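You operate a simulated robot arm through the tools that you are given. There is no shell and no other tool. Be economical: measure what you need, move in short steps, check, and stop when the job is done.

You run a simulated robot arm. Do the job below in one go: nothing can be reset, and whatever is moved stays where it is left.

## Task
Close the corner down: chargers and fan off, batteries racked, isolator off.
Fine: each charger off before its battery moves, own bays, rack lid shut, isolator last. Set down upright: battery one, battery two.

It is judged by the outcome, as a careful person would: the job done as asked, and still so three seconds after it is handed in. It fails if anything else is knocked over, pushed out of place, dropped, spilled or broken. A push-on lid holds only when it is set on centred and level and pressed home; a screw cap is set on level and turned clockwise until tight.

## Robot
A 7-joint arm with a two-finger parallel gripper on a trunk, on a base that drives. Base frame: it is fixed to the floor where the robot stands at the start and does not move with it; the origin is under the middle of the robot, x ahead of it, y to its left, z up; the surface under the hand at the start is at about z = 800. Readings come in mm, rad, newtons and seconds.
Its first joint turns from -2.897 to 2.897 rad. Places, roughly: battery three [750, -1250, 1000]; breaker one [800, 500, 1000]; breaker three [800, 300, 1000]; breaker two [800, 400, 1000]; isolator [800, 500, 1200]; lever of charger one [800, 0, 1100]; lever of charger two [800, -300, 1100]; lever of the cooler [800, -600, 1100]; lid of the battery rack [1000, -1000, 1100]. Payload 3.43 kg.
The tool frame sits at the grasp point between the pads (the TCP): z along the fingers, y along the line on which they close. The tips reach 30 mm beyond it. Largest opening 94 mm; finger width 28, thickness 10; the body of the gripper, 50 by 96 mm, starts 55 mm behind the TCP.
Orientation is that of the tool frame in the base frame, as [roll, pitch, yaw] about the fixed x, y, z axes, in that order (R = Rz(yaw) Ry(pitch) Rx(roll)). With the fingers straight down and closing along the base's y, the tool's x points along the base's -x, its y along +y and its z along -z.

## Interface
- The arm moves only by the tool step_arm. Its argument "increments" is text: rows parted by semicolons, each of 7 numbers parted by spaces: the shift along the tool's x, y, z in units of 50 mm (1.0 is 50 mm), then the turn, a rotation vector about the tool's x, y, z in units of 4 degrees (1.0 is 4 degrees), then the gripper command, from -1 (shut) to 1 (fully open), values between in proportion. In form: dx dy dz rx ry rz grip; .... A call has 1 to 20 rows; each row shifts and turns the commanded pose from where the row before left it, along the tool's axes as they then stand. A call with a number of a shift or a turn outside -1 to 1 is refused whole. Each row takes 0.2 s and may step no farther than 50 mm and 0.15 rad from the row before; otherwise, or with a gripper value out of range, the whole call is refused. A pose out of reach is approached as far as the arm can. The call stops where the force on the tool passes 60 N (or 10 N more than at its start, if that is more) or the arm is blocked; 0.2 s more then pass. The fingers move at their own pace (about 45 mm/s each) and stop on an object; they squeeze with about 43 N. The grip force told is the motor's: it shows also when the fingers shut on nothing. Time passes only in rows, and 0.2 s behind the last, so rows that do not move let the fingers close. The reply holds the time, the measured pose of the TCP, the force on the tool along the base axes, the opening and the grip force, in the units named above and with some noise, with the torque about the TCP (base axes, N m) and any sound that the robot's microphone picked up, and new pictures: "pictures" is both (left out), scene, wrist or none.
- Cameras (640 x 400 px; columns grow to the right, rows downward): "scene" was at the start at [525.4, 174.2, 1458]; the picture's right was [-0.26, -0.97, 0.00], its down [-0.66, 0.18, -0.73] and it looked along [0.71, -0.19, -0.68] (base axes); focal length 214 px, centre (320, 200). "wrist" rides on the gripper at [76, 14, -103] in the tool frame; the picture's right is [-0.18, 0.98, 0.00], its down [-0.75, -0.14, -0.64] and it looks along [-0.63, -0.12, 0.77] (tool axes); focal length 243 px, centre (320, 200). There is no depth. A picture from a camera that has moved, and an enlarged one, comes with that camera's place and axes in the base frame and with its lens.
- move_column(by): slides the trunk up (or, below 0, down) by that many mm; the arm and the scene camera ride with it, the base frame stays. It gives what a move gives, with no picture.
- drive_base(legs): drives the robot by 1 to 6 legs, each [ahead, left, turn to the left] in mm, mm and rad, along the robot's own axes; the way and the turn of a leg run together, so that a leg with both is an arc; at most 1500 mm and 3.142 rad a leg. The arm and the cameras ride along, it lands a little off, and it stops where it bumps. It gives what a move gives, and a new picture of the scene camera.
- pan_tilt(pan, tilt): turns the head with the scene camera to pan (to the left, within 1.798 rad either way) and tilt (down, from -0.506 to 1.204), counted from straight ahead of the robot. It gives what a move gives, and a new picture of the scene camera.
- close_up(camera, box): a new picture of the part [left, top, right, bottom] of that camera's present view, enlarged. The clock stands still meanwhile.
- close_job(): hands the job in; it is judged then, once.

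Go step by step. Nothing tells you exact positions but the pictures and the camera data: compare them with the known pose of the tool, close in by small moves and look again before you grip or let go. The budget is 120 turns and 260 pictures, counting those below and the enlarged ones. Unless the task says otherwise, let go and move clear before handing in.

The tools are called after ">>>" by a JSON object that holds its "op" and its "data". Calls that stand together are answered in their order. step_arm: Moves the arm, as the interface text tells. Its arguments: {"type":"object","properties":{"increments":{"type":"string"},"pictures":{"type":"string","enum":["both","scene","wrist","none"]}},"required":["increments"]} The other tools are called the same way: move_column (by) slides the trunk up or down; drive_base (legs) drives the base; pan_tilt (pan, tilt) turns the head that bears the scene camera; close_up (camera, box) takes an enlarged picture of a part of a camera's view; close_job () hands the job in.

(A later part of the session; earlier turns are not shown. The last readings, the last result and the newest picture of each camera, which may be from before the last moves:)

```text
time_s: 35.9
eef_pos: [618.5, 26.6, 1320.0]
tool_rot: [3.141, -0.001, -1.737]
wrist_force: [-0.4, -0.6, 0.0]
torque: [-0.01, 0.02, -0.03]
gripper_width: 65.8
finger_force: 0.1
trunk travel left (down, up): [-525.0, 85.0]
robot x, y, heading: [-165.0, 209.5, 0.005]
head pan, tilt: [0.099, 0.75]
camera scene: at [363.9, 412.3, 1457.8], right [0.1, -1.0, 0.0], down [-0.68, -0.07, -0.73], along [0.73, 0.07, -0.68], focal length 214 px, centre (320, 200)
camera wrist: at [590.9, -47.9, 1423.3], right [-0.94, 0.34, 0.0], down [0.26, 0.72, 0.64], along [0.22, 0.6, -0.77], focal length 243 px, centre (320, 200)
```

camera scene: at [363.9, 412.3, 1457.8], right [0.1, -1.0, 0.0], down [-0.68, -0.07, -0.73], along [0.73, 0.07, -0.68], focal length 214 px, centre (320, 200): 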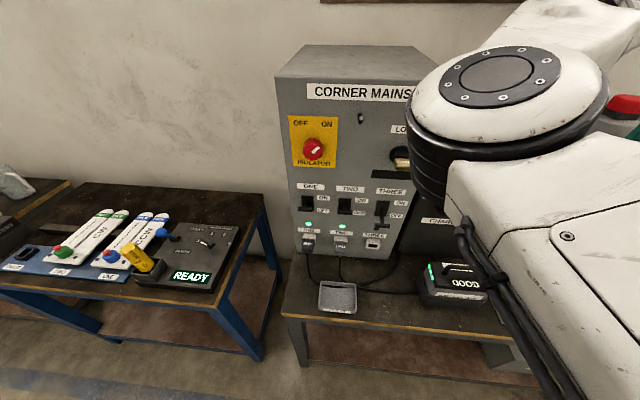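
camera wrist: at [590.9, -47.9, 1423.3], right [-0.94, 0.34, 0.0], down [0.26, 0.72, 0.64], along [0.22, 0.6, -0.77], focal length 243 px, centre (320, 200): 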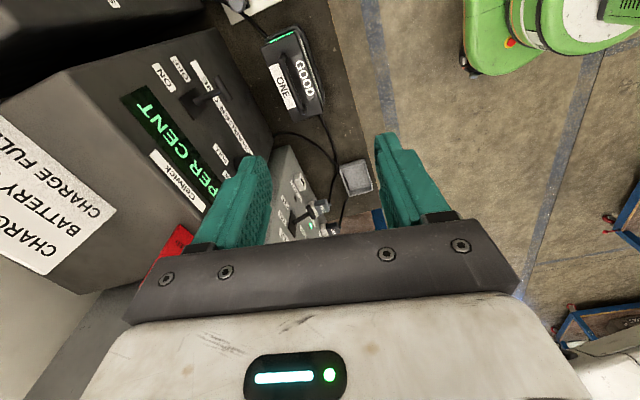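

>>> {"op": "close_up", "data": {"camera": "wrist", "box": [130, 30, 290, 190]}}

>>> {"op": "close_up", "data": {"camera": "wrist", "box": [220, 0, 400, 140]}}

>>> {"op": "close_up", "data": {"camera": "scene", "box": [390, 230, 520, 320]}}

```text
2.50 times, centred on (210, 110) of wrist
camera zoom: at [590.9, -47.9, 1423.3], right [-0.94, 0.34, 0.0], down [0.26, 0.72, 0.64], along [0.22, 0.6, -0.77], focal length 606 px, centre (595, 425)
```

zoom: 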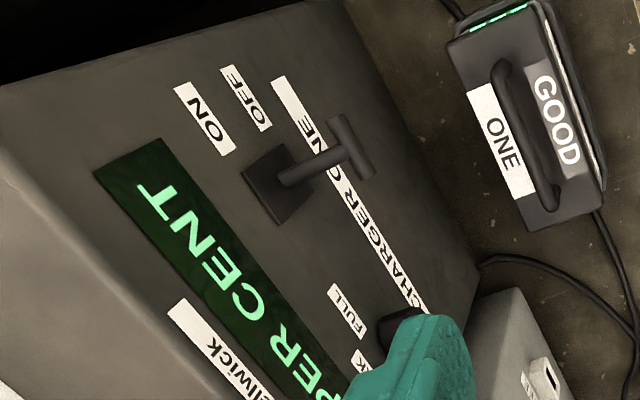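

```text
2.86 times, centred on (310, 70) of wrist
camera zoom: at [590.9, -47.9, 1423.3], right [-0.94, 0.34, 0.0], down [0.26, 0.72, 0.64], along [0.22, 0.6, -0.77], focal length 693 px, centre (349, 571)
```

zoom: 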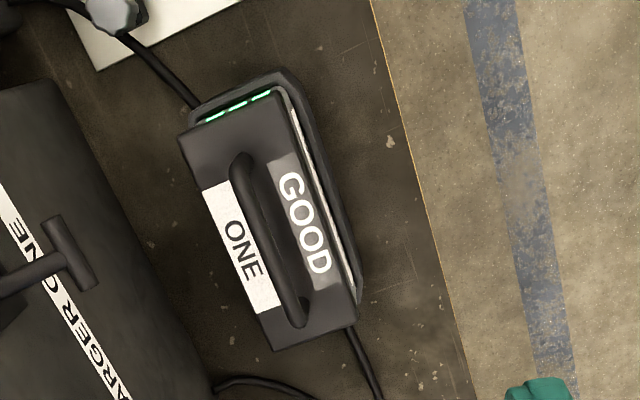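

```text
4.44 times, centred on (455, 275) of scene
camera zoom: at [363.9, 412.3, 1457.8], right [0.1, -1.0, 0.0], down [-0.68, -0.07, -0.73], along [0.73, 0.07, -0.68], focal length 953 px, centre (-280, -133)
```

zoom: 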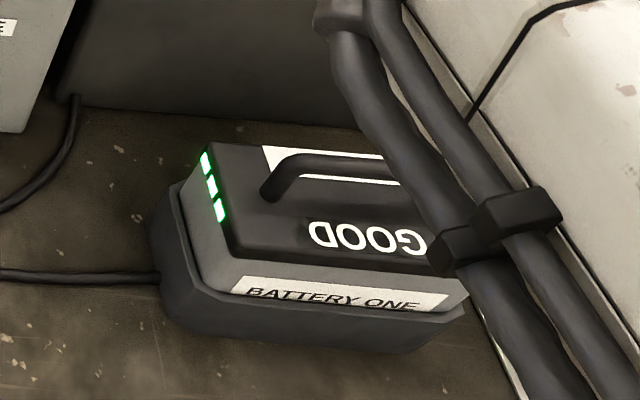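

Lever one is confirmed OFF. Battery one sits in a shallow cradle, with its handle centred about (686, 53, ~925). I'll finish the rotation and descend above it.

>>> {"op": "step_arm", "data": {"increments": "0 0 0 0 0 -0.8 0.4; 0 0 0 0 0 -0.8 0.4; 0 0 0 0 0 -0.78 0.4; -0.26 -0.68 0 0 0 0 0.4; -0.26 -0.68 0 0 0 0 0.4; 0 0 0.9 0 0 0 0.4; 0 0 0.9 0 0 0 0.4; 0 0 0.9 0 0 0 0.4; 0 0 0.9 0 0 0 0.4; 0 0 0.9 0 0 0 0.4; 0 0 0 0 0 0 0.4"}}

```text
time_s: 38.2
eef_pos: [684.6, 49.7, 1094.2]
tool_rot: [-3.139, -0.001, -1.574]
wrist_force: [0.1, 0.6, -0.1]
torque: [0.01, -0.01, 0.02]
gripper_width: 65.6
finger_force: 0.2
trunk travel left (down, up): [-525.0, 85.0]
robot x, y, heading: [-163.9, 209.9, 0.001]
head pan, tilt: [0.099, 0.75]
camera scene: at [364.0, 412.3, 1457.7], right [0.1, -1.0, 0.0], down [-0.68, -0.07, -0.73], along [0.73, 0.07, -0.68], focal length 214 px, centre (320, 200)
camera wrist: at [670.9, -27.7, 1198.5], right [-0.98, 0.19, 0.0], down [0.14, 0.75, 0.64], along [0.12, 0.63, -0.77], focal length 243 px, centre (320, 200)
```

scene: 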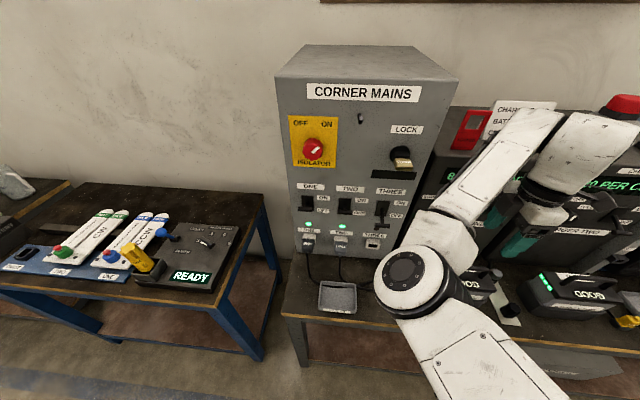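
wrist: 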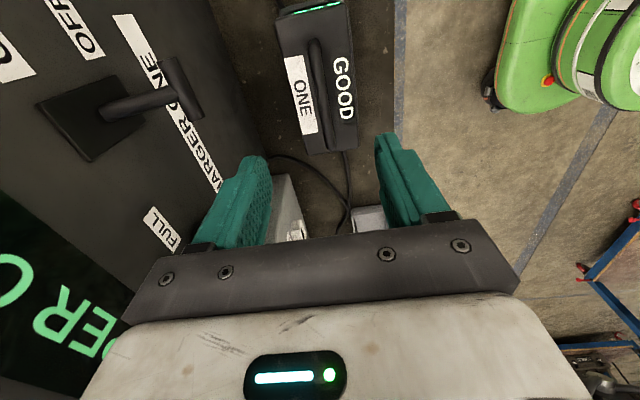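

Descend 80 more and re-triangulate the handle height.

>>> {"op": "step_arm", "data": {"increments": "0 0 0.8 0 0 0 0.4; 0 0 0.8 0 0 0 0.4; 0 0 0 0 0 0 0.4", "pictures": "wrist"}}

>>> {"op": "close_up", "data": {"camera": "wrist", "box": [220, 0, 420, 125]}}

>>> {"op": "pan_tilt", "data": {"pan": -0.5, "tilt": 0.75}}

```text
time_s: 39.0
eef_pos: [684.1, 48.6, 1012.7]
tool_rot: [-3.141, -0.002, -1.575]
wrist_force: [0.0, 0.4, -0.5]
torque: [-0.01, 0.0, -0.02]
gripper_width: 65.8
finger_force: 0.1
trunk travel left (down, up): [-525.0, 85.0]
robot x, y, heading: [-162.7, 208.0, 0.005]
head pan, tilt: [0.099, 0.75]
camera wrist: at [670.5, -27.7, 1117.1], right [-0.98, 0.19, 0.0], down [0.14, 0.75, 0.64], along [0.12, 0.63, -0.77], focal length 243 px, centre (320, 200)
```

wrist: 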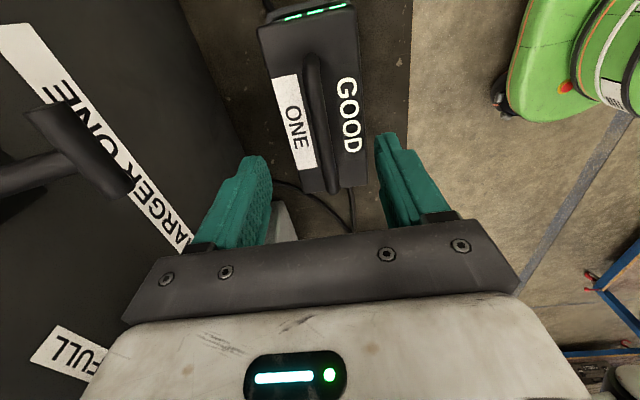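

```text
3.20 times, centred on (320, 62) of wrist
camera zoom: at [670.5, -27.7, 1117.1], right [-0.98, 0.19, 0.0], down [0.14, 0.75, 0.64], along [0.12, 0.63, -0.77], focal length 776 px, centre (320, 640)
```

zoom: 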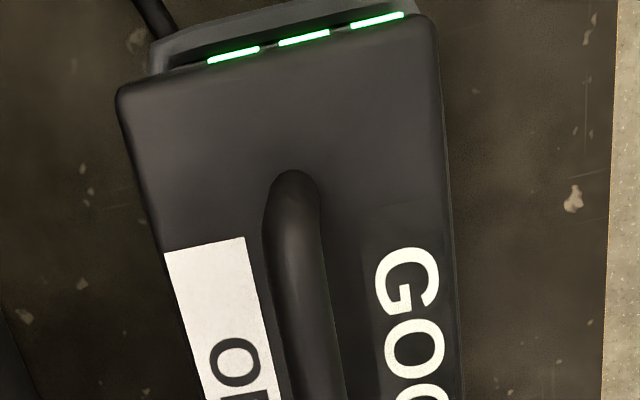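

```text
time_s: 40.0
eef_pos: [685.1, 49.2, 1012.9]
tool_rot: [3.141, -0.004, -1.573]
wrist_force: [-0.3, 0.1, -0.8]
torque: [-0.02, 0.04, -0.01]
gripper_width: 65.4
finger_force: 0.1
trunk travel left (down, up): [-525.0, 85.0]
robot x, y, heading: [-165.3, 208.9, 0.001]
head pan, tilt: [-0.499, 0.75]
camera scene: at [354.2, 364.5, 1457.8], right [-0.48, -0.88, 0.0], down [-0.6, 0.33, -0.73], along [0.64, -0.35, -0.68], focal length 214 px, centre (320, 200)
```

scene: 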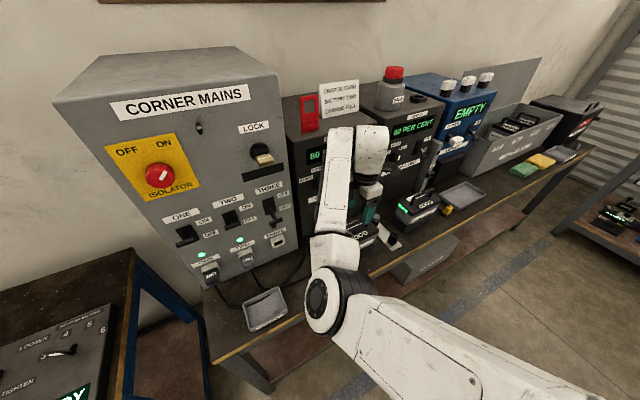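

Battery top is about z 898 with the handle centre about (685, 56). Descend to TCP 945 and look.

>>> {"op": "step_arm", "data": {"increments": "-0.14 0 0.7 0 0 0 0.4; 0 0 0.65 0 0 0 0.4; 0 0 0 0 0 0 0.4"}}

>>> {"op": "close_up", "data": {"camera": "scene", "box": [320, 160, 420, 260]}}

```text
time_s: 40.9
eef_pos: [685.6, 56.3, 947.0]
tool_rot: [-3.14, -0.001, -1.575]
wrist_force: [-0.2, 0.1, 0.2]
torque: [-0.01, 0.01, -0.02]
gripper_width: 65.9
finger_force: 0.1
trunk travel left (down, up): [-525.0, 85.0]
robot x, y, heading: [-168.8, 208.6, -0.003]
head pan, tilt: [-0.499, 0.75]
camera scene: at [354.2, 364.4, 1457.8], right [-0.48, -0.88, 0.0], down [-0.6, 0.33, -0.73], along [0.64, -0.35, -0.68], focal length 214 px, centre (320, 200)
camera wrist: at [670.5, -20.3, 1049.8], right [-0.98, 0.19, 0.0], down [0.14, 0.75, 0.64], along [0.12, 0.63, -0.77], focal length 243 px, centre (320, 200)
```

scene: 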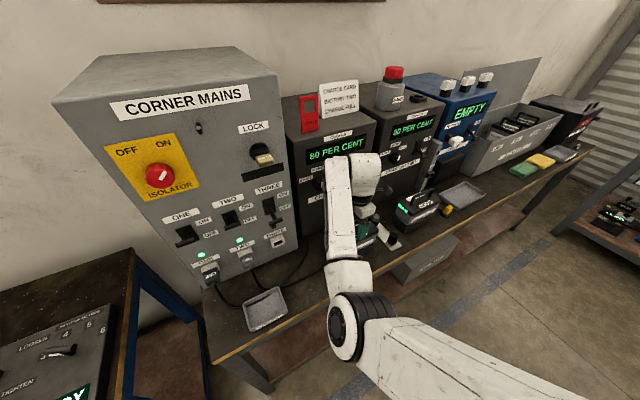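
wrist: 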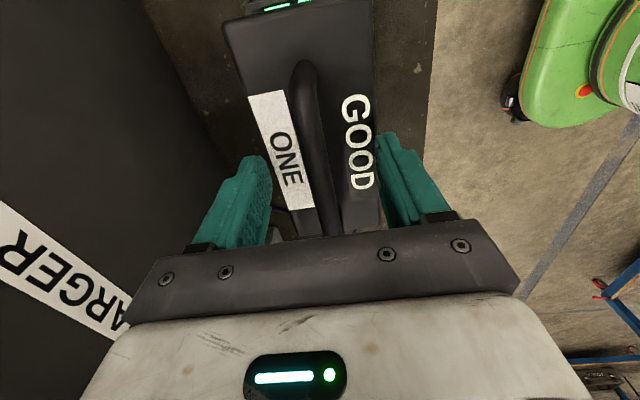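

```text
4.00 times, centred on (370, 210) of scene
camera zoom: at [354.2, 364.4, 1457.8], right [-0.48, -0.88, 0.0], down [-0.6, 0.33, -0.73], along [0.64, -0.35, -0.68], focal length 858 px, centre (120, 160)
```

zoom: 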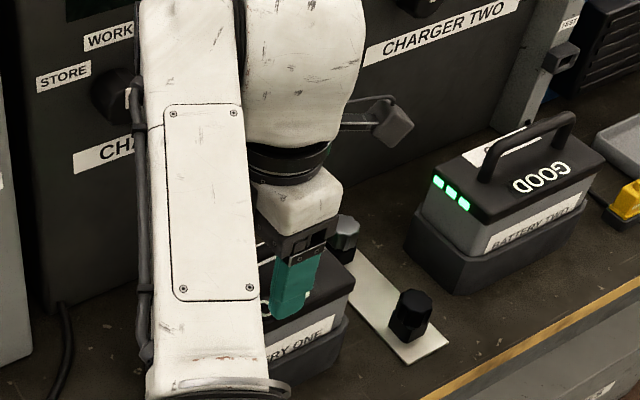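

Good clearance under the handle. Lower a few mm and grip.

>>> {"op": "step_arm", "data": {"increments": "0 0 0.08 0 0 0 0.4; 0 0 0 0 0 0 -1; 0 0 0 0 0 0 -1; 0 0 0 0 0 0 -1; 0 0 0 0 0 0 -1; 0 0 0 0 0 0 -1", "pictures": "wrist"}}

>>> {"op": "close_up", "data": {"camera": "wrist", "box": [200, 20, 440, 250]}}

```text
time_s: 42.2
eef_pos: [684.6, 57.4, 941.4]
tool_rot: [-3.14, -0.002, -1.575]
wrist_force: [-4.3, -0.9, 0.5]
torque: [0.17, 0.08, 0.14]
gripper_width: 16.1
finger_force: 42.6
trunk travel left (down, up): [-525.0, 85.0]
robot x, y, heading: [-167.3, 210.0, -0.002]
head pan, tilt: [-0.499, 0.75]
camera wrist: at [670.1, -19.9, 1045.9], right [-0.98, 0.19, 0.0], down [0.14, 0.75, 0.64], along [0.12, 0.63, -0.77], focal length 243 px, centre (320, 200)
```

wrist: 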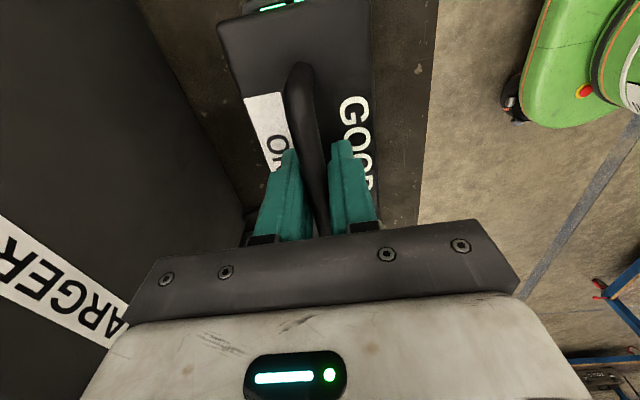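

```text
1.74 times, centred on (320, 135) of wrist
camera zoom: at [670.1, -19.9, 1045.9], right [-0.98, 0.19, 0.0], down [0.14, 0.75, 0.64], along [0.12, 0.63, -0.77], focal length 422 px, centre (320, 313)
```

zoom: 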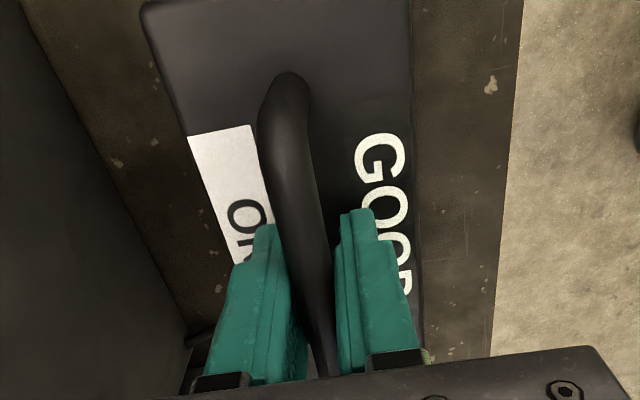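

Handle gripped (16 mm). Lift slowly.

>>> {"op": "step_arm", "data": {"increments": "0 0 -0.15 0 0 0 -1; 0 0 -0.2 0 0 0 -1; 0 0 -0.3 0 0 0 -1; 0 0 -0.5 0 0 0 -1; 0 0 -0.6 0 0 0 -1; 0 0 0 0 0 0 -1"}}

>>> {"op": "close_up", "data": {"camera": "scene", "box": [310, 140, 430, 280]}}

```text
time_s: 43.6
eef_pos: [687.0, 57.9, 1029.0]
tool_rot: [3.141, -0.002, -1.571]
wrist_force: [0.2, 0.1, -16.9]
torque: [0.02, 0.01, 0.01]
gripper_width: 16.4
finger_force: 43.5
trunk travel left (down, up): [-525.0, 85.0]
robot x, y, heading: [-168.8, 207.5, -0.001]
head pan, tilt: [-0.499, 0.75]
camera scene: at [354.7, 364.3, 1457.5], right [-0.48, -0.88, 0.0], down [-0.6, 0.33, -0.73], along [0.64, -0.35, -0.68], focal length 214 px, centre (320, 200)
camera wrist: at [672.7, -18.8, 1132.5], right [-0.98, 0.19, 0.0], down [0.14, 0.75, 0.64], along [0.12, 0.63, -0.77], focal length 243 px, centre (320, 200)
```

scene: 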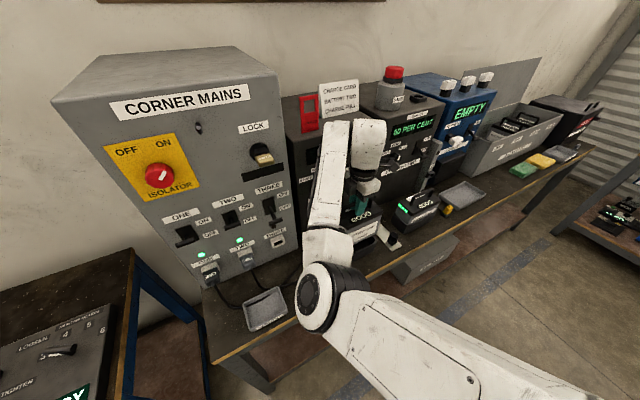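
wrist: 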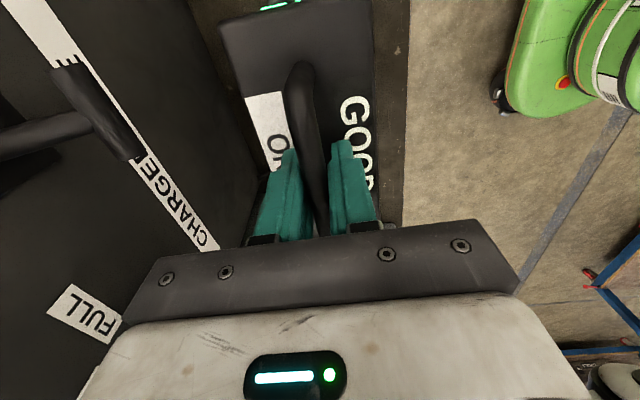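

```text
2.86 times, centred on (370, 210) of scene
camera zoom: at [354.7, 364.3, 1457.5], right [-0.48, -0.88, 0.0], down [-0.6, 0.33, -0.73], along [0.64, -0.35, -0.68], focal length 613 px, centre (177, 171)
```

zoom: 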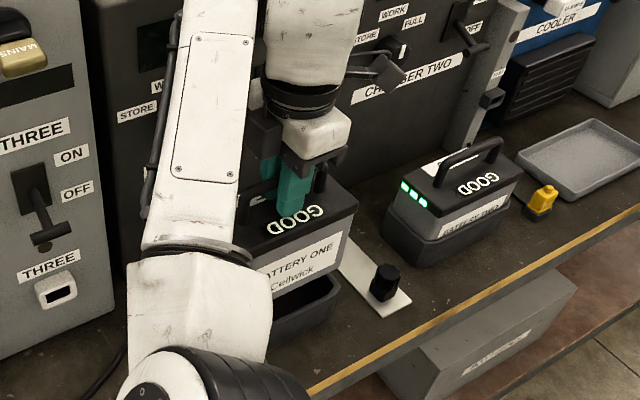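

Battery one is clear of its cradle (~1.7 kg). Retract, lift and rotate 90° so it matches the rack orientation.

>>> {"op": "step_arm", "data": {"increments": "0 0.6 -0.5 0 0 0 -1; 0 0.6 -0.5 0 0 0 -1; 0 0.6 -0.5 0 0 0 -1; 0 0.3 -0.5 0 0 0 -1; 0 0 0 0 0 0.9 -1; 0 0 0 0 0 0.9 -1; 0 0 0 0 0 0.9 -1; 0 0 0 0 0 0.9 -1; 0 0 0 0 0 0.9 -1; 0 0 0 0 0 0.9 -1; 0 0 0 0 0 0.9 -1; 0 0 0 0 0 0.9 -1; 0 0 0 0 0 0.9 -1; 0 0 0 0 0 0.9 -1; 0 0 0 0 0 0.9 -1; 0 0 0 0 0 0.9 -1; 0 0 0 0 0 0 -1", "pictures": "none"}}

>>> {"op": "step_arm", "data": {"increments": "0 0 0 0 0 0.9 -1; 0 0 0 0 0 0.9 -1; 0 0 0 0 0 0.9 -1; 0 0 0 0 0 0.9 -1; 0 0 0 0 0 0.9 -1; 0 0 0 0 0 0.9 -1; 0 0 0 0 0 0.9 -1; 0 0 0 0 0 0.9 -1; 0 0 0 0 0 0.9 -1; 0 0 0 0 0 0.9 -1; 0 0 0 0 0 0.9 -1; 0 0 0 0 0 0.9 -1; 0 0 0 0 0 0.9 -1; 0 0 0 0 0 0 -1"}}

```text
time_s: 47.2
eef_pos: [580.8, 58.7, 1129.7]
tool_rot: [3.141, -0.003, -2.328]
wrist_force: [-0.3, -0.7, -17.6]
torque: [0.02, 0.0, 0.0]
gripper_width: 16.2
finger_force: 42.6
trunk travel left (down, up): [-525.0, 85.0]
robot x, y, heading: [-165.1, 212.0, -0.002]
head pan, tilt: [-0.499, 0.75]
```

```text
time_s: 50.2
eef_pos: [582.0, 58.4, 1128.8]
tool_rot: [-3.14, 0.0, 3.138]
wrist_force: [-0.2, -0.2, -17.7]
torque: [0.04, -0.02, 0.01]
gripper_width: 15.8
finger_force: 42.8
trunk travel left (down, up): [-525.0, 85.0]
robot x, y, heading: [-162.5, 206.6, 0.002]
head pan, tilt: [-0.499, 0.75]
camera scene: at [354.7, 364.3, 1457.5], right [-0.48, -0.88, 0.0], down [-0.6, 0.33, -0.73], along [0.64, -0.35, -0.68], focal length 214 px, centre (320, 200)
camera wrist: at [505.0, 71.6, 1233.1], right [0.19, 0.98, 0.0], down [0.75, -0.14, 0.64], along [0.63, -0.12, -0.77], focal length 243 px, centre (320, 200)
```

scene: 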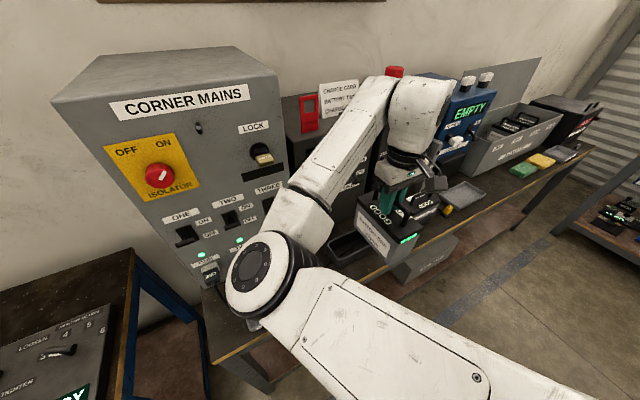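
wrist: 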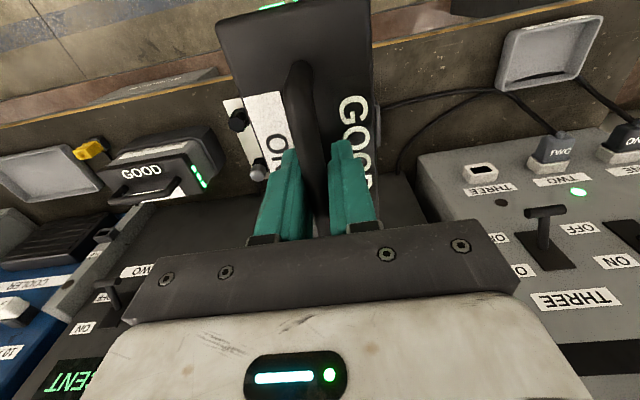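

Battery is oriented for the rack. Bay ONE is near y -799, bay TWO near y -965. Drive right so the hand is in front of bay ONE.

>>> {"op": "drive_base", "data": {"legs": [[0, -857, 0]]}}

>>> {"op": "step_arm", "data": {"increments": "0 0 -0.6 0 0 0 -1; 0 0 -0.6 0 0 0 -1; 0 0 0 0 0 0 -1"}}

```text
time_s: 54.8
eef_pos: [574.2, -805.3, 1128.3]
tool_rot: [-3.139, 0.0, 3.129]
wrist_force: [-0.4, 0.6, -17.3]
torque: [0.03, -0.02, 0.02]
gripper_width: 16.0
finger_force: 43.2
trunk travel left (down, up): [-525.0, 85.0]
robot x, y, heading: [-171.5, -650.3, -0.012]
head pan, tilt: [-0.499, 0.75]
camera scene: at [351.1, -496.2, 1457.5], right [-0.49, -0.87, 0.0], down [-0.6, 0.33, -0.73], along [0.64, -0.36, -0.68], focal length 214 px, centre (320, 200)
```

scene: 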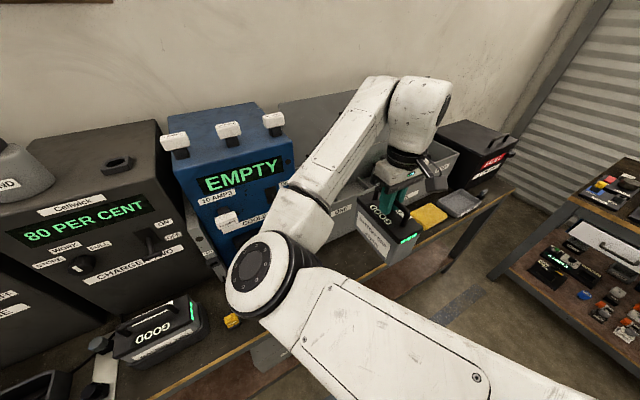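

```text
time_s: 55.6
eef_pos: [574.8, -805.2, 1187.5]
tool_rot: [-3.139, -0.002, 3.128]
wrist_force: [-0.5, -1.2, -18.0]
torque: [0.01, 0.02, -0.01]
gripper_width: 16.1
finger_force: 42.8
trunk travel left (down, up): [-525.0, 85.0]
robot x, y, heading: [-169.1, -644.0, -0.012]
head pan, tilt: [-0.499, 0.75]
camera scene: at [351.1, -496.2, 1457.5], right [-0.49, -0.87, 0.0], down [-0.6, 0.33, -0.73], along [0.64, -0.36, -0.68], focal length 214 px, centre (320, 200)
camera wrist: at [500.0, -791.0, 1292.1], right [0.2, 0.98, 0.0], down [0.75, -0.15, 0.64], along [0.63, -0.13, -0.77], focal length 243 px, centre (320, 200)
```

scene: 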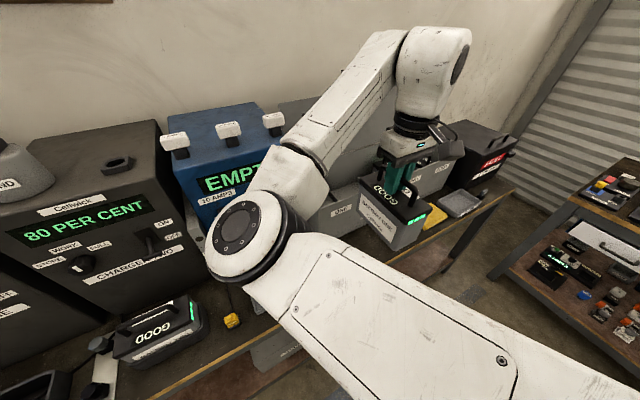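
wrist: 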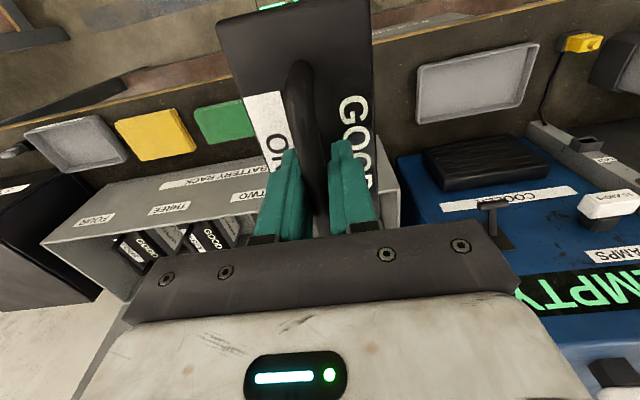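

I need a clear look into the bays before lowering. Shift the robot 280 mm right and pan the head left so the arm is out of view.

>>> {"op": "drive_base", "data": {"legs": [[0, -280, 0.01]]}}

>>> {"op": "pan_tilt", "data": {"pan": 0.1, "tilt": 0.75}}

>>> {"op": "close_up", "data": {"camera": "scene", "box": [160, 100, 420, 300]}}

```text
time_s: 57.5
eef_pos: [575.5, -1080.1, 1188.2]
tool_rot: [-3.14, -0.001, 3.138]
wrist_force: [0.5, 0.5, -17.5]
torque: [-0.01, -0.01, 0.01]
gripper_width: 16.4
finger_force: 42.7
trunk travel left (down, up): [-525.0, 85.0]
robot x, y, heading: [-172.9, -927.9, -0.001]
head pan, tilt: [-0.499, 0.75]
camera scene: at [347.9, -772.8, 1457.5], right [-0.48, -0.88, 0.0], down [-0.6, 0.33, -0.73], along [0.64, -0.35, -0.68], focal length 214 px, centre (320, 200)
```

scene: 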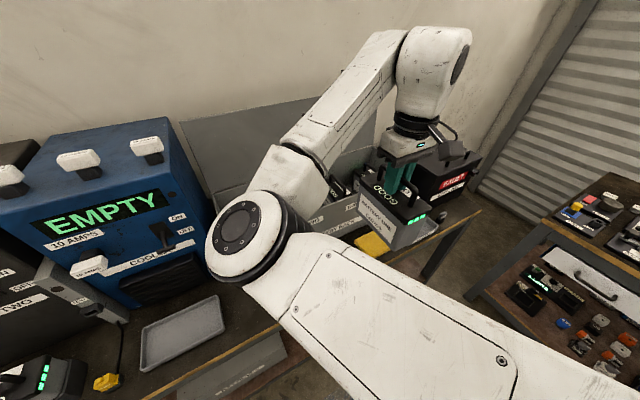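

```text
time_s: 58.5
eef_pos: [575.3, -1078.5, 1186.9]
tool_rot: [-3.141, 0.0, 3.138]
wrist_force: [-0.8, 0.2, -17.6]
torque: [0.01, -0.04, 0.01]
gripper_width: 16.1
finger_force: 43.6
trunk travel left (down, up): [-525.0, 85.0]
robot x, y, heading: [-170.4, -930.0, 0.002]
head pan, tilt: [0.099, 0.75]
camera scene: at [357.7, -724.9, 1457.5], right [0.1, -1.0, 0.0], down [-0.68, -0.07, -0.73], along [0.73, 0.07, -0.68], focal length 214 px, centre (320, 200)
```

scene: 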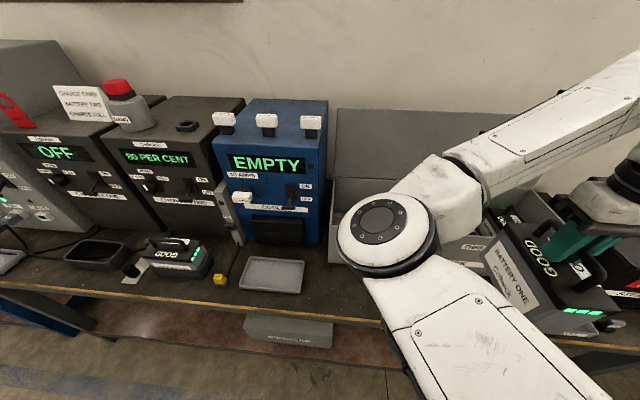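

```text
2.00 times, centred on (290, 200) of scene
camera zoom: at [357.7, -724.9, 1457.5], right [0.1, -1.0, 0.0], down [-0.68, -0.07, -0.73], along [0.73, 0.07, -0.68], focal length 429 px, centre (380, 200)
```

zoom: 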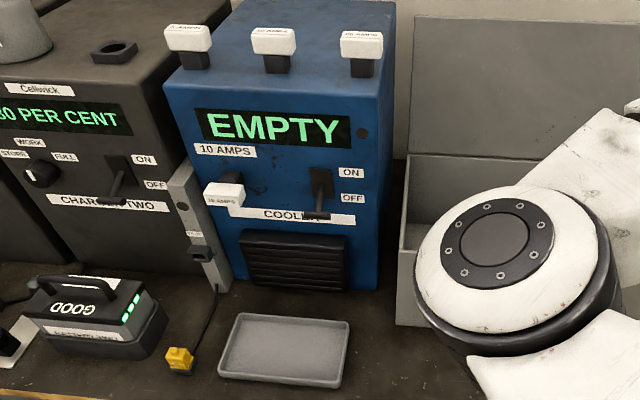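

>>> {"op": "step_arm", "data": {"increments": "0 0 -0.8 0 0 0 -1; 0 0 -0.8 0 0 0 -1; 0 0 -0.8 0 0 0 -1; 0 0 -0.8 0 0 0 -1; 0 0 -0.4 0 0 0 -1; 0 0 0 0 0 0 -1"}}

>>> {"op": "close_up", "data": {"camera": "wrist", "box": [80, 60, 640, 280]}}

>>> {"op": "close_up", "data": {"camera": "scene", "box": [310, 90, 570, 300]}}

```text
time_s: 59.9
eef_pos: [576.4, -1079.3, 1369.8]
tool_rot: [-3.14, 0.001, 3.139]
wrist_force: [-0.2, 0.3, -17.1]
torque: [0.02, -0.02, 0.0]
gripper_width: 16.5
finger_force: 43.3
trunk travel left (down, up): [-525.0, 85.0]
robot x, y, heading: [-168.1, -929.6, -0.002]
head pan, tilt: [0.099, 0.75]
camera scene: at [357.6, -724.9, 1457.5], right [0.1, -1.0, 0.0], down [-0.68, -0.07, -0.73], along [0.73, 0.07, -0.68], focal length 214 px, centre (320, 200)
camera wrist: at [500.4, -1065.2, 1472.4], right [0.19, 0.98, 0.0], down [0.75, -0.14, 0.64], along [0.63, -0.12, -0.77], focal length 243 px, centre (320, 200)
```

scene: 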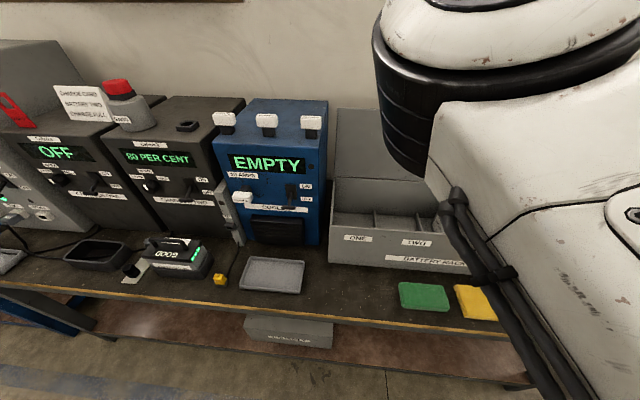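
wrist: 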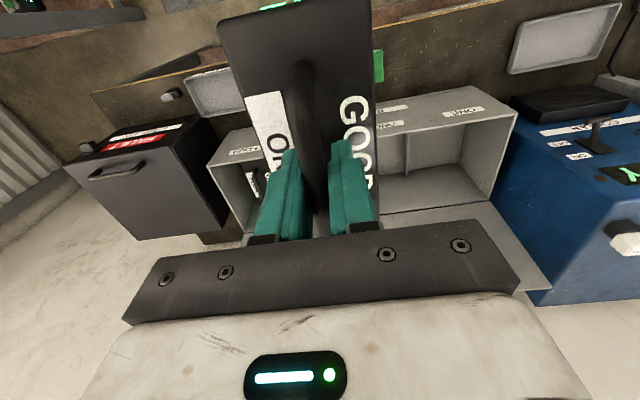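

```text
1.14 times, centred on (360, 170) of wrist
camera zoom: at [500.4, -1065.2, 1472.4], right [0.19, 0.98, 0.0], down [0.75, -0.14, 0.64], along [0.63, -0.12, -0.77], focal length 277 px, centre (274, 234)
```

zoom: 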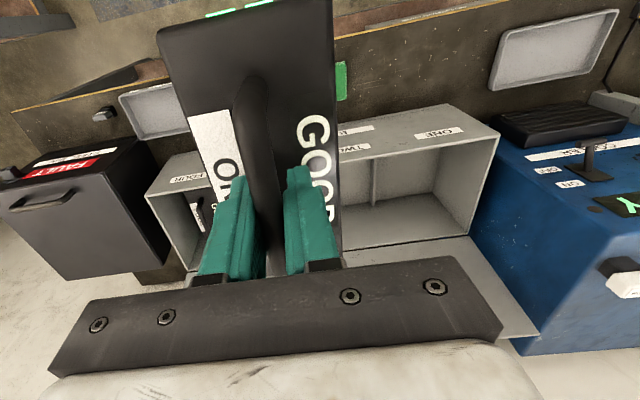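

```text
1.90 times, centred on (440, 195) of scene
camera zoom: at [357.6, -724.9, 1457.5], right [0.1, -1.0, 0.0], down [-0.68, -0.07, -0.73], along [0.73, 0.07, -0.68], focal length 408 px, centre (91, 210)
```

zoom: 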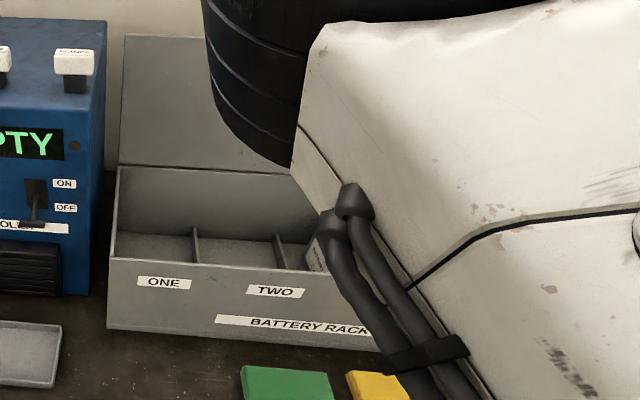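

Rack is level: rim z≈985, x 750–990, bay ONE centre about (868, -800), bay TWO about (868, -968), floor near z 815. Drive back to bay ONE and closer.

>>> {"op": "drive_base", "data": {"legs": [[0, 280, 0], [150, 0, 0]]}}

```text
time_s: 62.9
eef_pos: [731.3, -790.3, 1368.8]
tool_rot: [-3.141, 0.0, 3.141]
wrist_force: [0.1, -0.6, -17.0]
torque: [0.02, -0.05, 0.02]
gripper_width: 16.1
finger_force: 43.5
trunk travel left (down, up): [-525.0, 85.0]
robot x, y, heading: [-18.7, -646.0, 0.001]
head pan, tilt: [0.099, 0.75]
camera scene: at [511.2, -437.2, 1457.5], right [0.1, -0.99, 0.0], down [-0.68, -0.07, -0.73], along [0.73, 0.07, -0.68], focal length 214 px, centre (320, 200)
```

scene: 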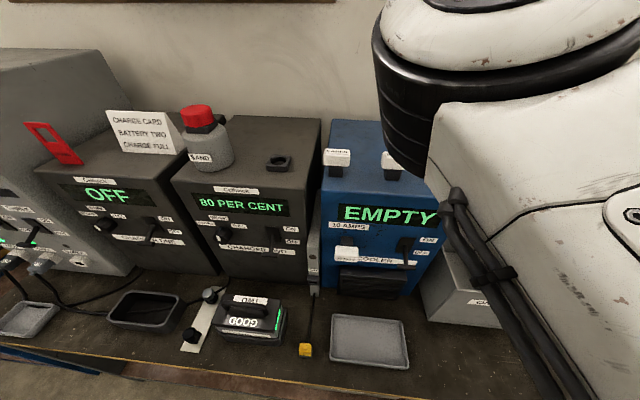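

>>> {"op": "step_arm", "data": {"increments": "-0.9 -0.1 0 0 0 0 -1; -0.9 -0.1 0 0 0 0 -1; -0.92 0 0 0 0 0 -1; 0 0 0.8 0 0 0 -1; 0 0 0.8 0 0 0 -1; 0 0 0.8 0 0 0 -1; 0 0 0.8 0 0 0 -1; 0 0 0.8 0 0 0 -1; 0 0 0.8 0 0 0 -1; 0 0 0 0 0 0 -1"}}

```text
time_s: 65.1
eef_pos: [869.2, -802.3, 1128.3]
tool_rot: [3.141, 0.0, -3.139]
wrist_force: [0.6, -0.1, -17.3]
torque: [0.0, -0.04, -0.03]
gripper_width: 16.3
finger_force: 43.3
trunk travel left (down, up): [-525.0, 85.0]
robot x, y, heading: [-15.7, -641.3, 0.005]
head pan, tilt: [0.099, 0.75]
camera scene: at [511.3, -437.3, 1457.5], right [0.1, -0.99, 0.0], down [-0.68, -0.07, -0.73], along [0.73, 0.07, -0.68], focal length 214 px, centre (320, 200)
camera wrist: at [793.7, -787.5, 1231.6], right [0.18, 0.98, 0.0], down [0.75, -0.14, 0.64], along [0.63, -0.12, -0.77], focal length 243 px, centre (320, 200)
```

scene: 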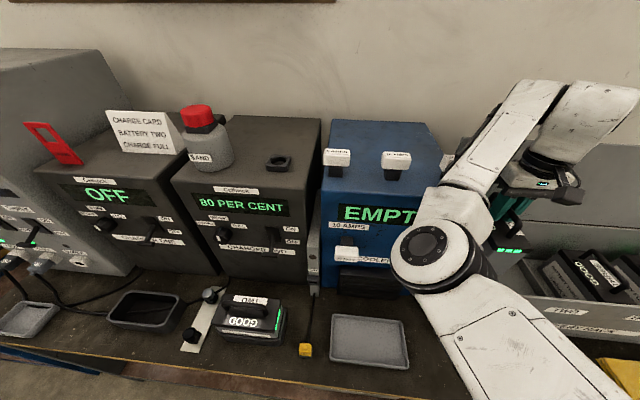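
wrist: 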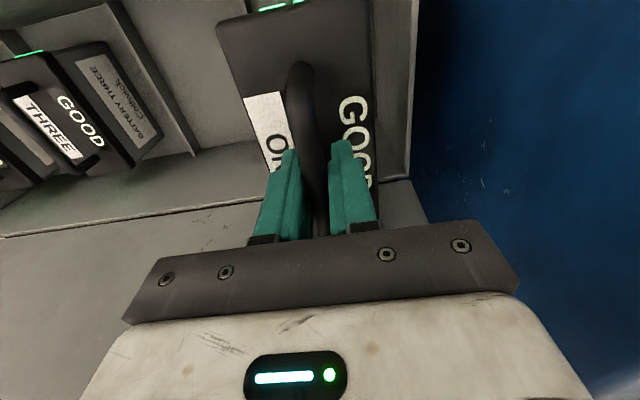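

Battery is centred over bay ONE (battery spans y -768 to -839 within -718 to -888). Lower it, slowly near the floor.

>>> {"op": "step_arm", "data": {"increments": "0 0 0.8 0 0 0 -1; 0 0 0.8 0 0 0 -1; 0 0 0.8 0 0 0 -1; 0 0 0.6 0 0 0 -1; 0 0 0.3 0 0 0 -1; 0 0 0 0 0 0 -1"}}

```text
time_s: 66.2
eef_pos: [888.5, -819.2, 1066.9]
tool_rot: [3.13, 0.172, 3.114]
wrist_force: [-2.4, 1.8, -10.3]
torque: [0.17, 0.0, -0.01]
gripper_width: 16.0
finger_force: 43.3
trunk travel left (down, up): [-525.0, 85.0]
robot x, y, heading: [-35.0, -645.5, -0.025]
head pan, tilt: [0.099, 0.75]
stopped in row 5: the arm was blocked; the commanded pose is now the measured one
camera scene: at [479.5, -426.4, 1459.1], right [0.08, -1.0, 0.02], down [-0.67, -0.07, -0.74], along [0.74, 0.04, -0.67], focal length 214 px, centre (320, 200)
camera wrist: at [796.8, -804.7, 1156.3], right [0.21, 0.98, 0.04], down [0.63, -0.17, 0.76], along [0.75, -0.13, -0.65], focal length 243 px, centre (320, 200)
```

scene: 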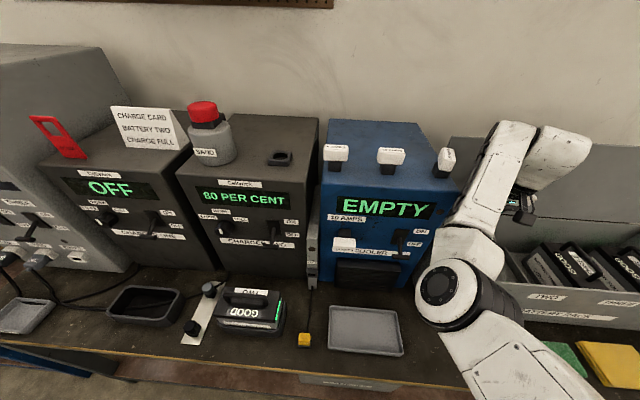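
wrist: 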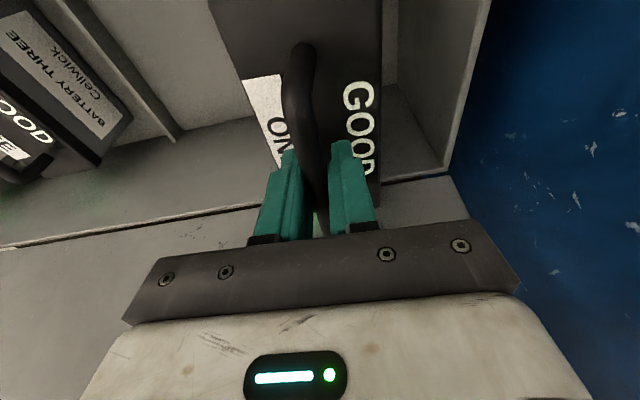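

The forearm ran into the cooler's corner. Back straight up and inspect.

>>> {"op": "step_arm", "data": {"increments": "0 0 -0.5 0 0 0 -1; 0 0 -0.6 0 0 0 -1; 0 0 -0.6 0 0 0 -1; 0 0 0 0 0 0 -1"}}

>>> {"op": "close_up", "data": {"camera": "scene", "box": [300, 110, 540, 300]}}

```text
time_s: 67.2
eef_pos: [891.7, -817.4, 1144.2]
tool_rot: [3.124, 0.163, 3.124]
wrist_force: [0.9, -4.9, -17.2]
torque: [-0.16, -0.36, 0.1]
gripper_width: 11.4
finger_force: 42.9
trunk travel left (down, up): [-525.0, 85.0]
robot x, y, heading: [-27.8, -647.3, -0.008]
head pan, tilt: [0.099, 0.75]
camera scene: at [504.8, -447.7, 1457.2], right [0.09, -1.0, 0.0], down [-0.68, -0.06, -0.73], along [0.73, 0.07, -0.68], focal length 214 px, centre (320, 200)
camera wrist: at [800.0, -802.9, 1235.1], right [0.2, 0.98, 0.04], down [0.64, -0.16, 0.75], along [0.75, -0.12, -0.66], focal length 243 px, centre (320, 200)
```

scene: 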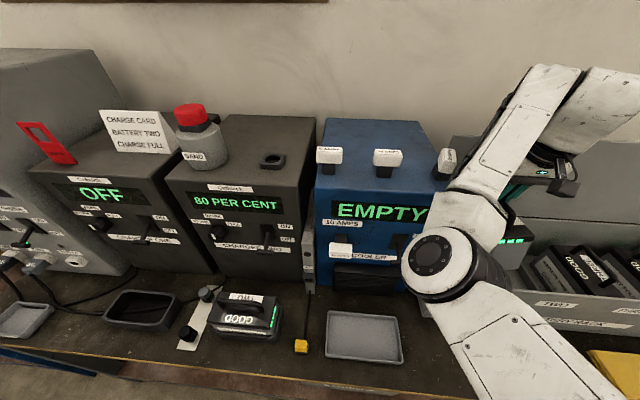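
wrist: 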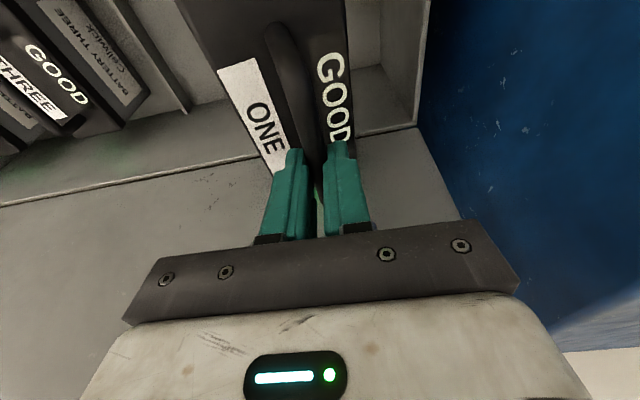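

```text
2.11 times, centred on (420, 205) of scene
camera zoom: at [504.8, -447.7, 1457.2], right [0.09, -1.0, 0.0], down [-0.68, -0.06, -0.73], along [0.73, 0.07, -0.68], focal length 452 px, centre (110, 190)
```

zoom: 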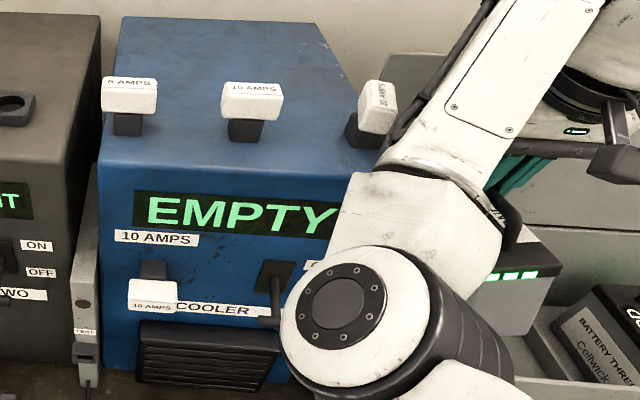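

The 20 A fuse cap got twisted, and the handle may have slipped in the grip. Check the grip closely before anything else.

>>> {"op": "close_up", "data": {"camera": "wrist", "box": [160, 0, 440, 250]}}

>>> {"op": "close_up", "data": {"camera": "scene", "box": [470, 140, 600, 300]}}

```text
1.60 times, centred on (300, 125) of wrist
camera zoom: at [800.0, -802.9, 1235.1], right [0.2, 0.98, 0.04], down [0.64, -0.16, 0.75], along [0.75, -0.12, -0.66], focal length 388 px, centre (352, 320)
```

zoom: 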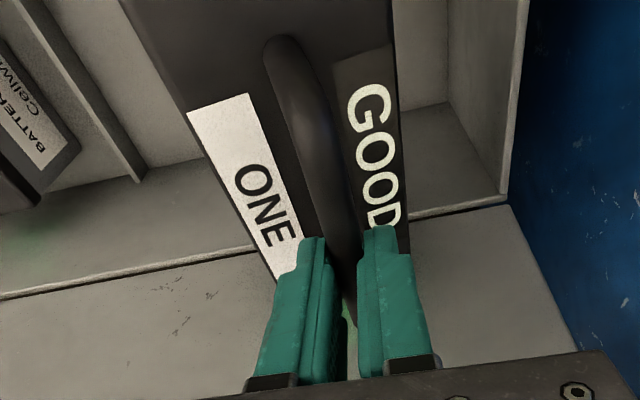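

```text
2.50 times, centred on (535, 220) of scene
camera zoom: at [504.8, -447.7, 1457.2], right [0.09, -1.0, 0.0], down [-0.68, -0.06, -0.73], along [0.73, 0.07, -0.68], focal length 536 px, centre (-218, 150)
```

zoom: 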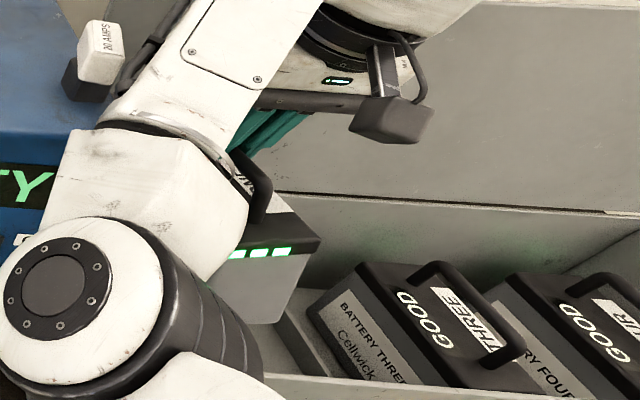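

The handle has slid so the fingers hold it near its rear part. I'll lift gently and retract, then look at how the battery hangs.

>>> {"op": "step_arm", "data": {"increments": "0 0 -0.3 0 0 0 -1; 0 0 -0.3 0 0 0 -1; 0 0 -0.3 0 0 0 -1; 0 0 -0.3 0 0 0 -1; 0 0 0 0 0 0 -1"}}

>>> {"op": "close_up", "data": {"camera": "scene", "box": [440, 100, 620, 280]}}

```text
time_s: 68.4
eef_pos: [884.2, -816.1, 1204.4]
tool_rot: [3.124, 0.164, 3.124]
wrist_force: [0.4, -1.2, -18.3]
torque: [-0.16, -0.34, 0.03]
gripper_width: 11.9
finger_force: 43.0
trunk travel left (down, up): [-525.0, 85.0]
robot x, y, heading: [-26.8, -645.9, -0.009]
head pan, tilt: [0.099, 0.75]
camera scene: at [505.6, -447.5, 1457.5], right [0.09, -1.0, 0.0], down [-0.68, -0.06, -0.73], along [0.73, 0.07, -0.68], focal length 214 px, centre (320, 200)
camera wrist: at [792.4, -803.1, 1295.0], right [0.2, 0.98, 0.05], down [0.64, -0.16, 0.75], along [0.75, -0.12, -0.66], focal length 243 px, centre (320, 200)
```

scene: 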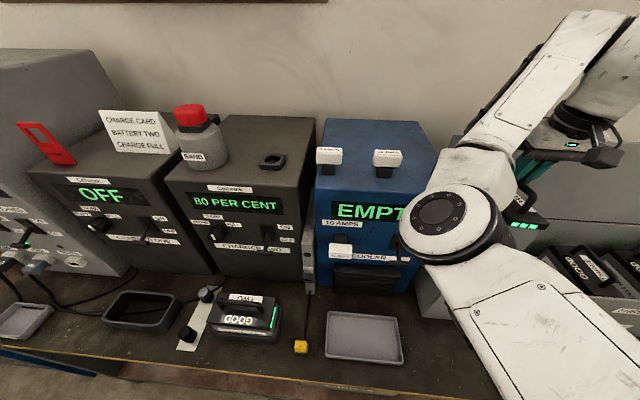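
wrist: 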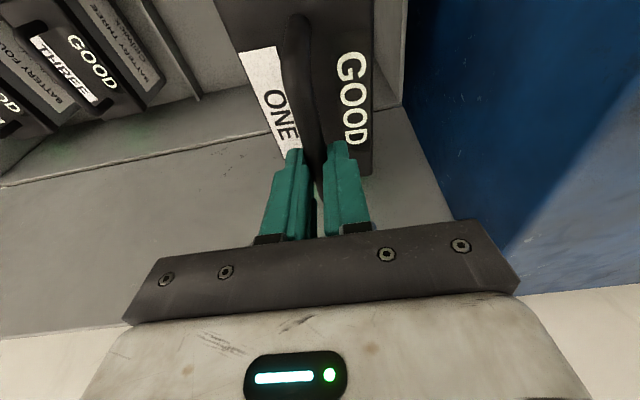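

```text
2.22 times, centred on (530, 190) of scene
camera zoom: at [505.6, -447.5, 1457.5], right [0.09, -1.0, 0.0], down [-0.68, -0.06, -0.73], along [0.73, 0.07, -0.68], focal length 477 px, centre (-147, 222)
```

zoom: 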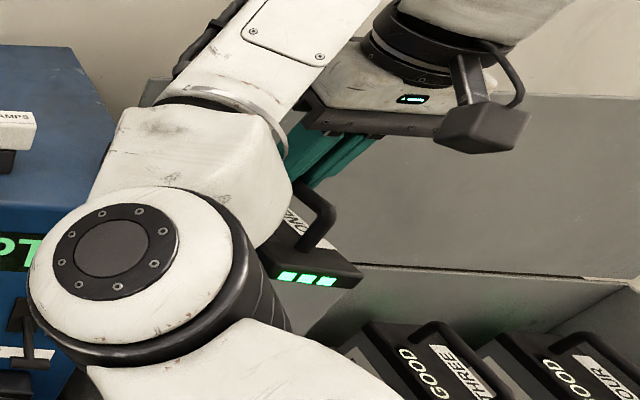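

The tool itself was tilted 9° by the collision; undo that tilt, lift and retract slowly, then view again.

>>> {"op": "step_arm", "data": {"increments": "0 0 -0.3 0 0.6 0 -1; 0 0 -0.3 0 0.6 0 -1; 0 0 -0.3 0 0.6 0 -1; 0 0 -0.3 0 0.54 0 -1; 0.5 0 0 0 0 0 -1; 0.6 0 0 0 0 0 -1; 0.6 0 0 0 0 0 -1; 0.6 0 0 0 0 0 -1; 0.6 0 0 0 0 0 -1; 0.6 0 0 0 0 0 -1; 0 0 0 0 0 0 -1"}}

>>> {"op": "close_up", "data": {"camera": "scene", "box": [420, 100, 640, 320]}}

```text
time_s: 70.8
eef_pos: [703.5, -815.0, 1263.3]
tool_rot: [3.128, 0.001, 3.128]
wrist_force: [-0.5, 0.5, -17.8]
torque: [-0.11, -0.61, 0.02]
gripper_width: 11.6
finger_force: 43.1
trunk travel left (down, up): [-525.0, 85.0]
robot x, y, heading: [-23.3, -649.1, -0.008]
head pan, tilt: [0.099, 0.75]
camera scene: at [505.4, -447.5, 1457.6], right [0.09, -1.0, 0.0], down [-0.68, -0.06, -0.73], along [0.73, 0.07, -0.68], focal length 214 px, centre (320, 200)
camera wrist: at [627.1, -802.0, 1367.8], right [0.2, 0.98, 0.02], down [0.75, -0.16, 0.64], along [0.63, -0.12, -0.77], focal length 243 px, centre (320, 200)
```

scene: 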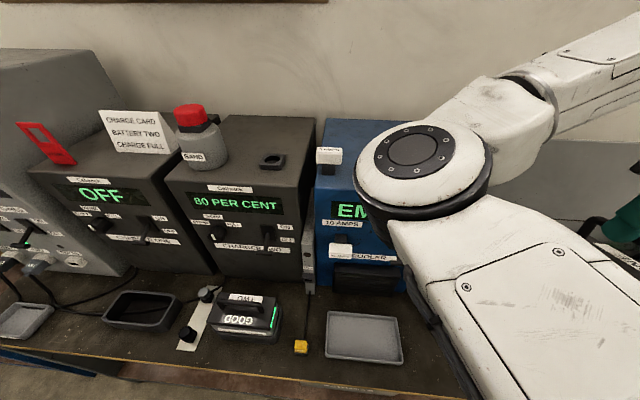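
wrist: 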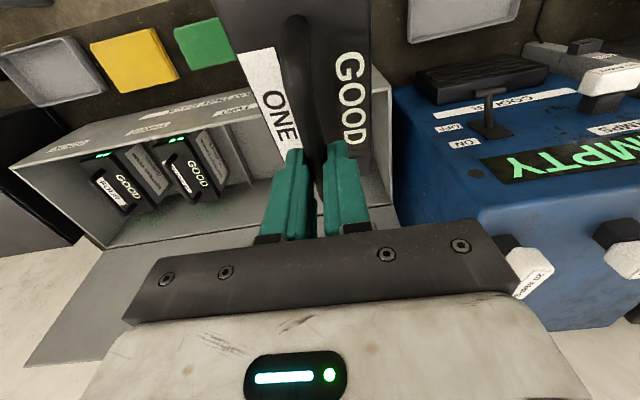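

```text
1.82 times, centred on (530, 210) of scene
camera zoom: at [505.4, -447.5, 1457.6], right [0.09, -1.0, 0.0], down [-0.68, -0.06, -0.73], along [0.73, 0.07, -0.68], focal length 390 px, centre (-62, 182)
```

zoom: 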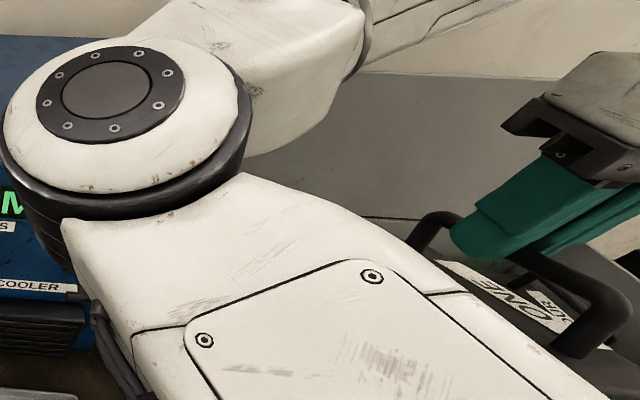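

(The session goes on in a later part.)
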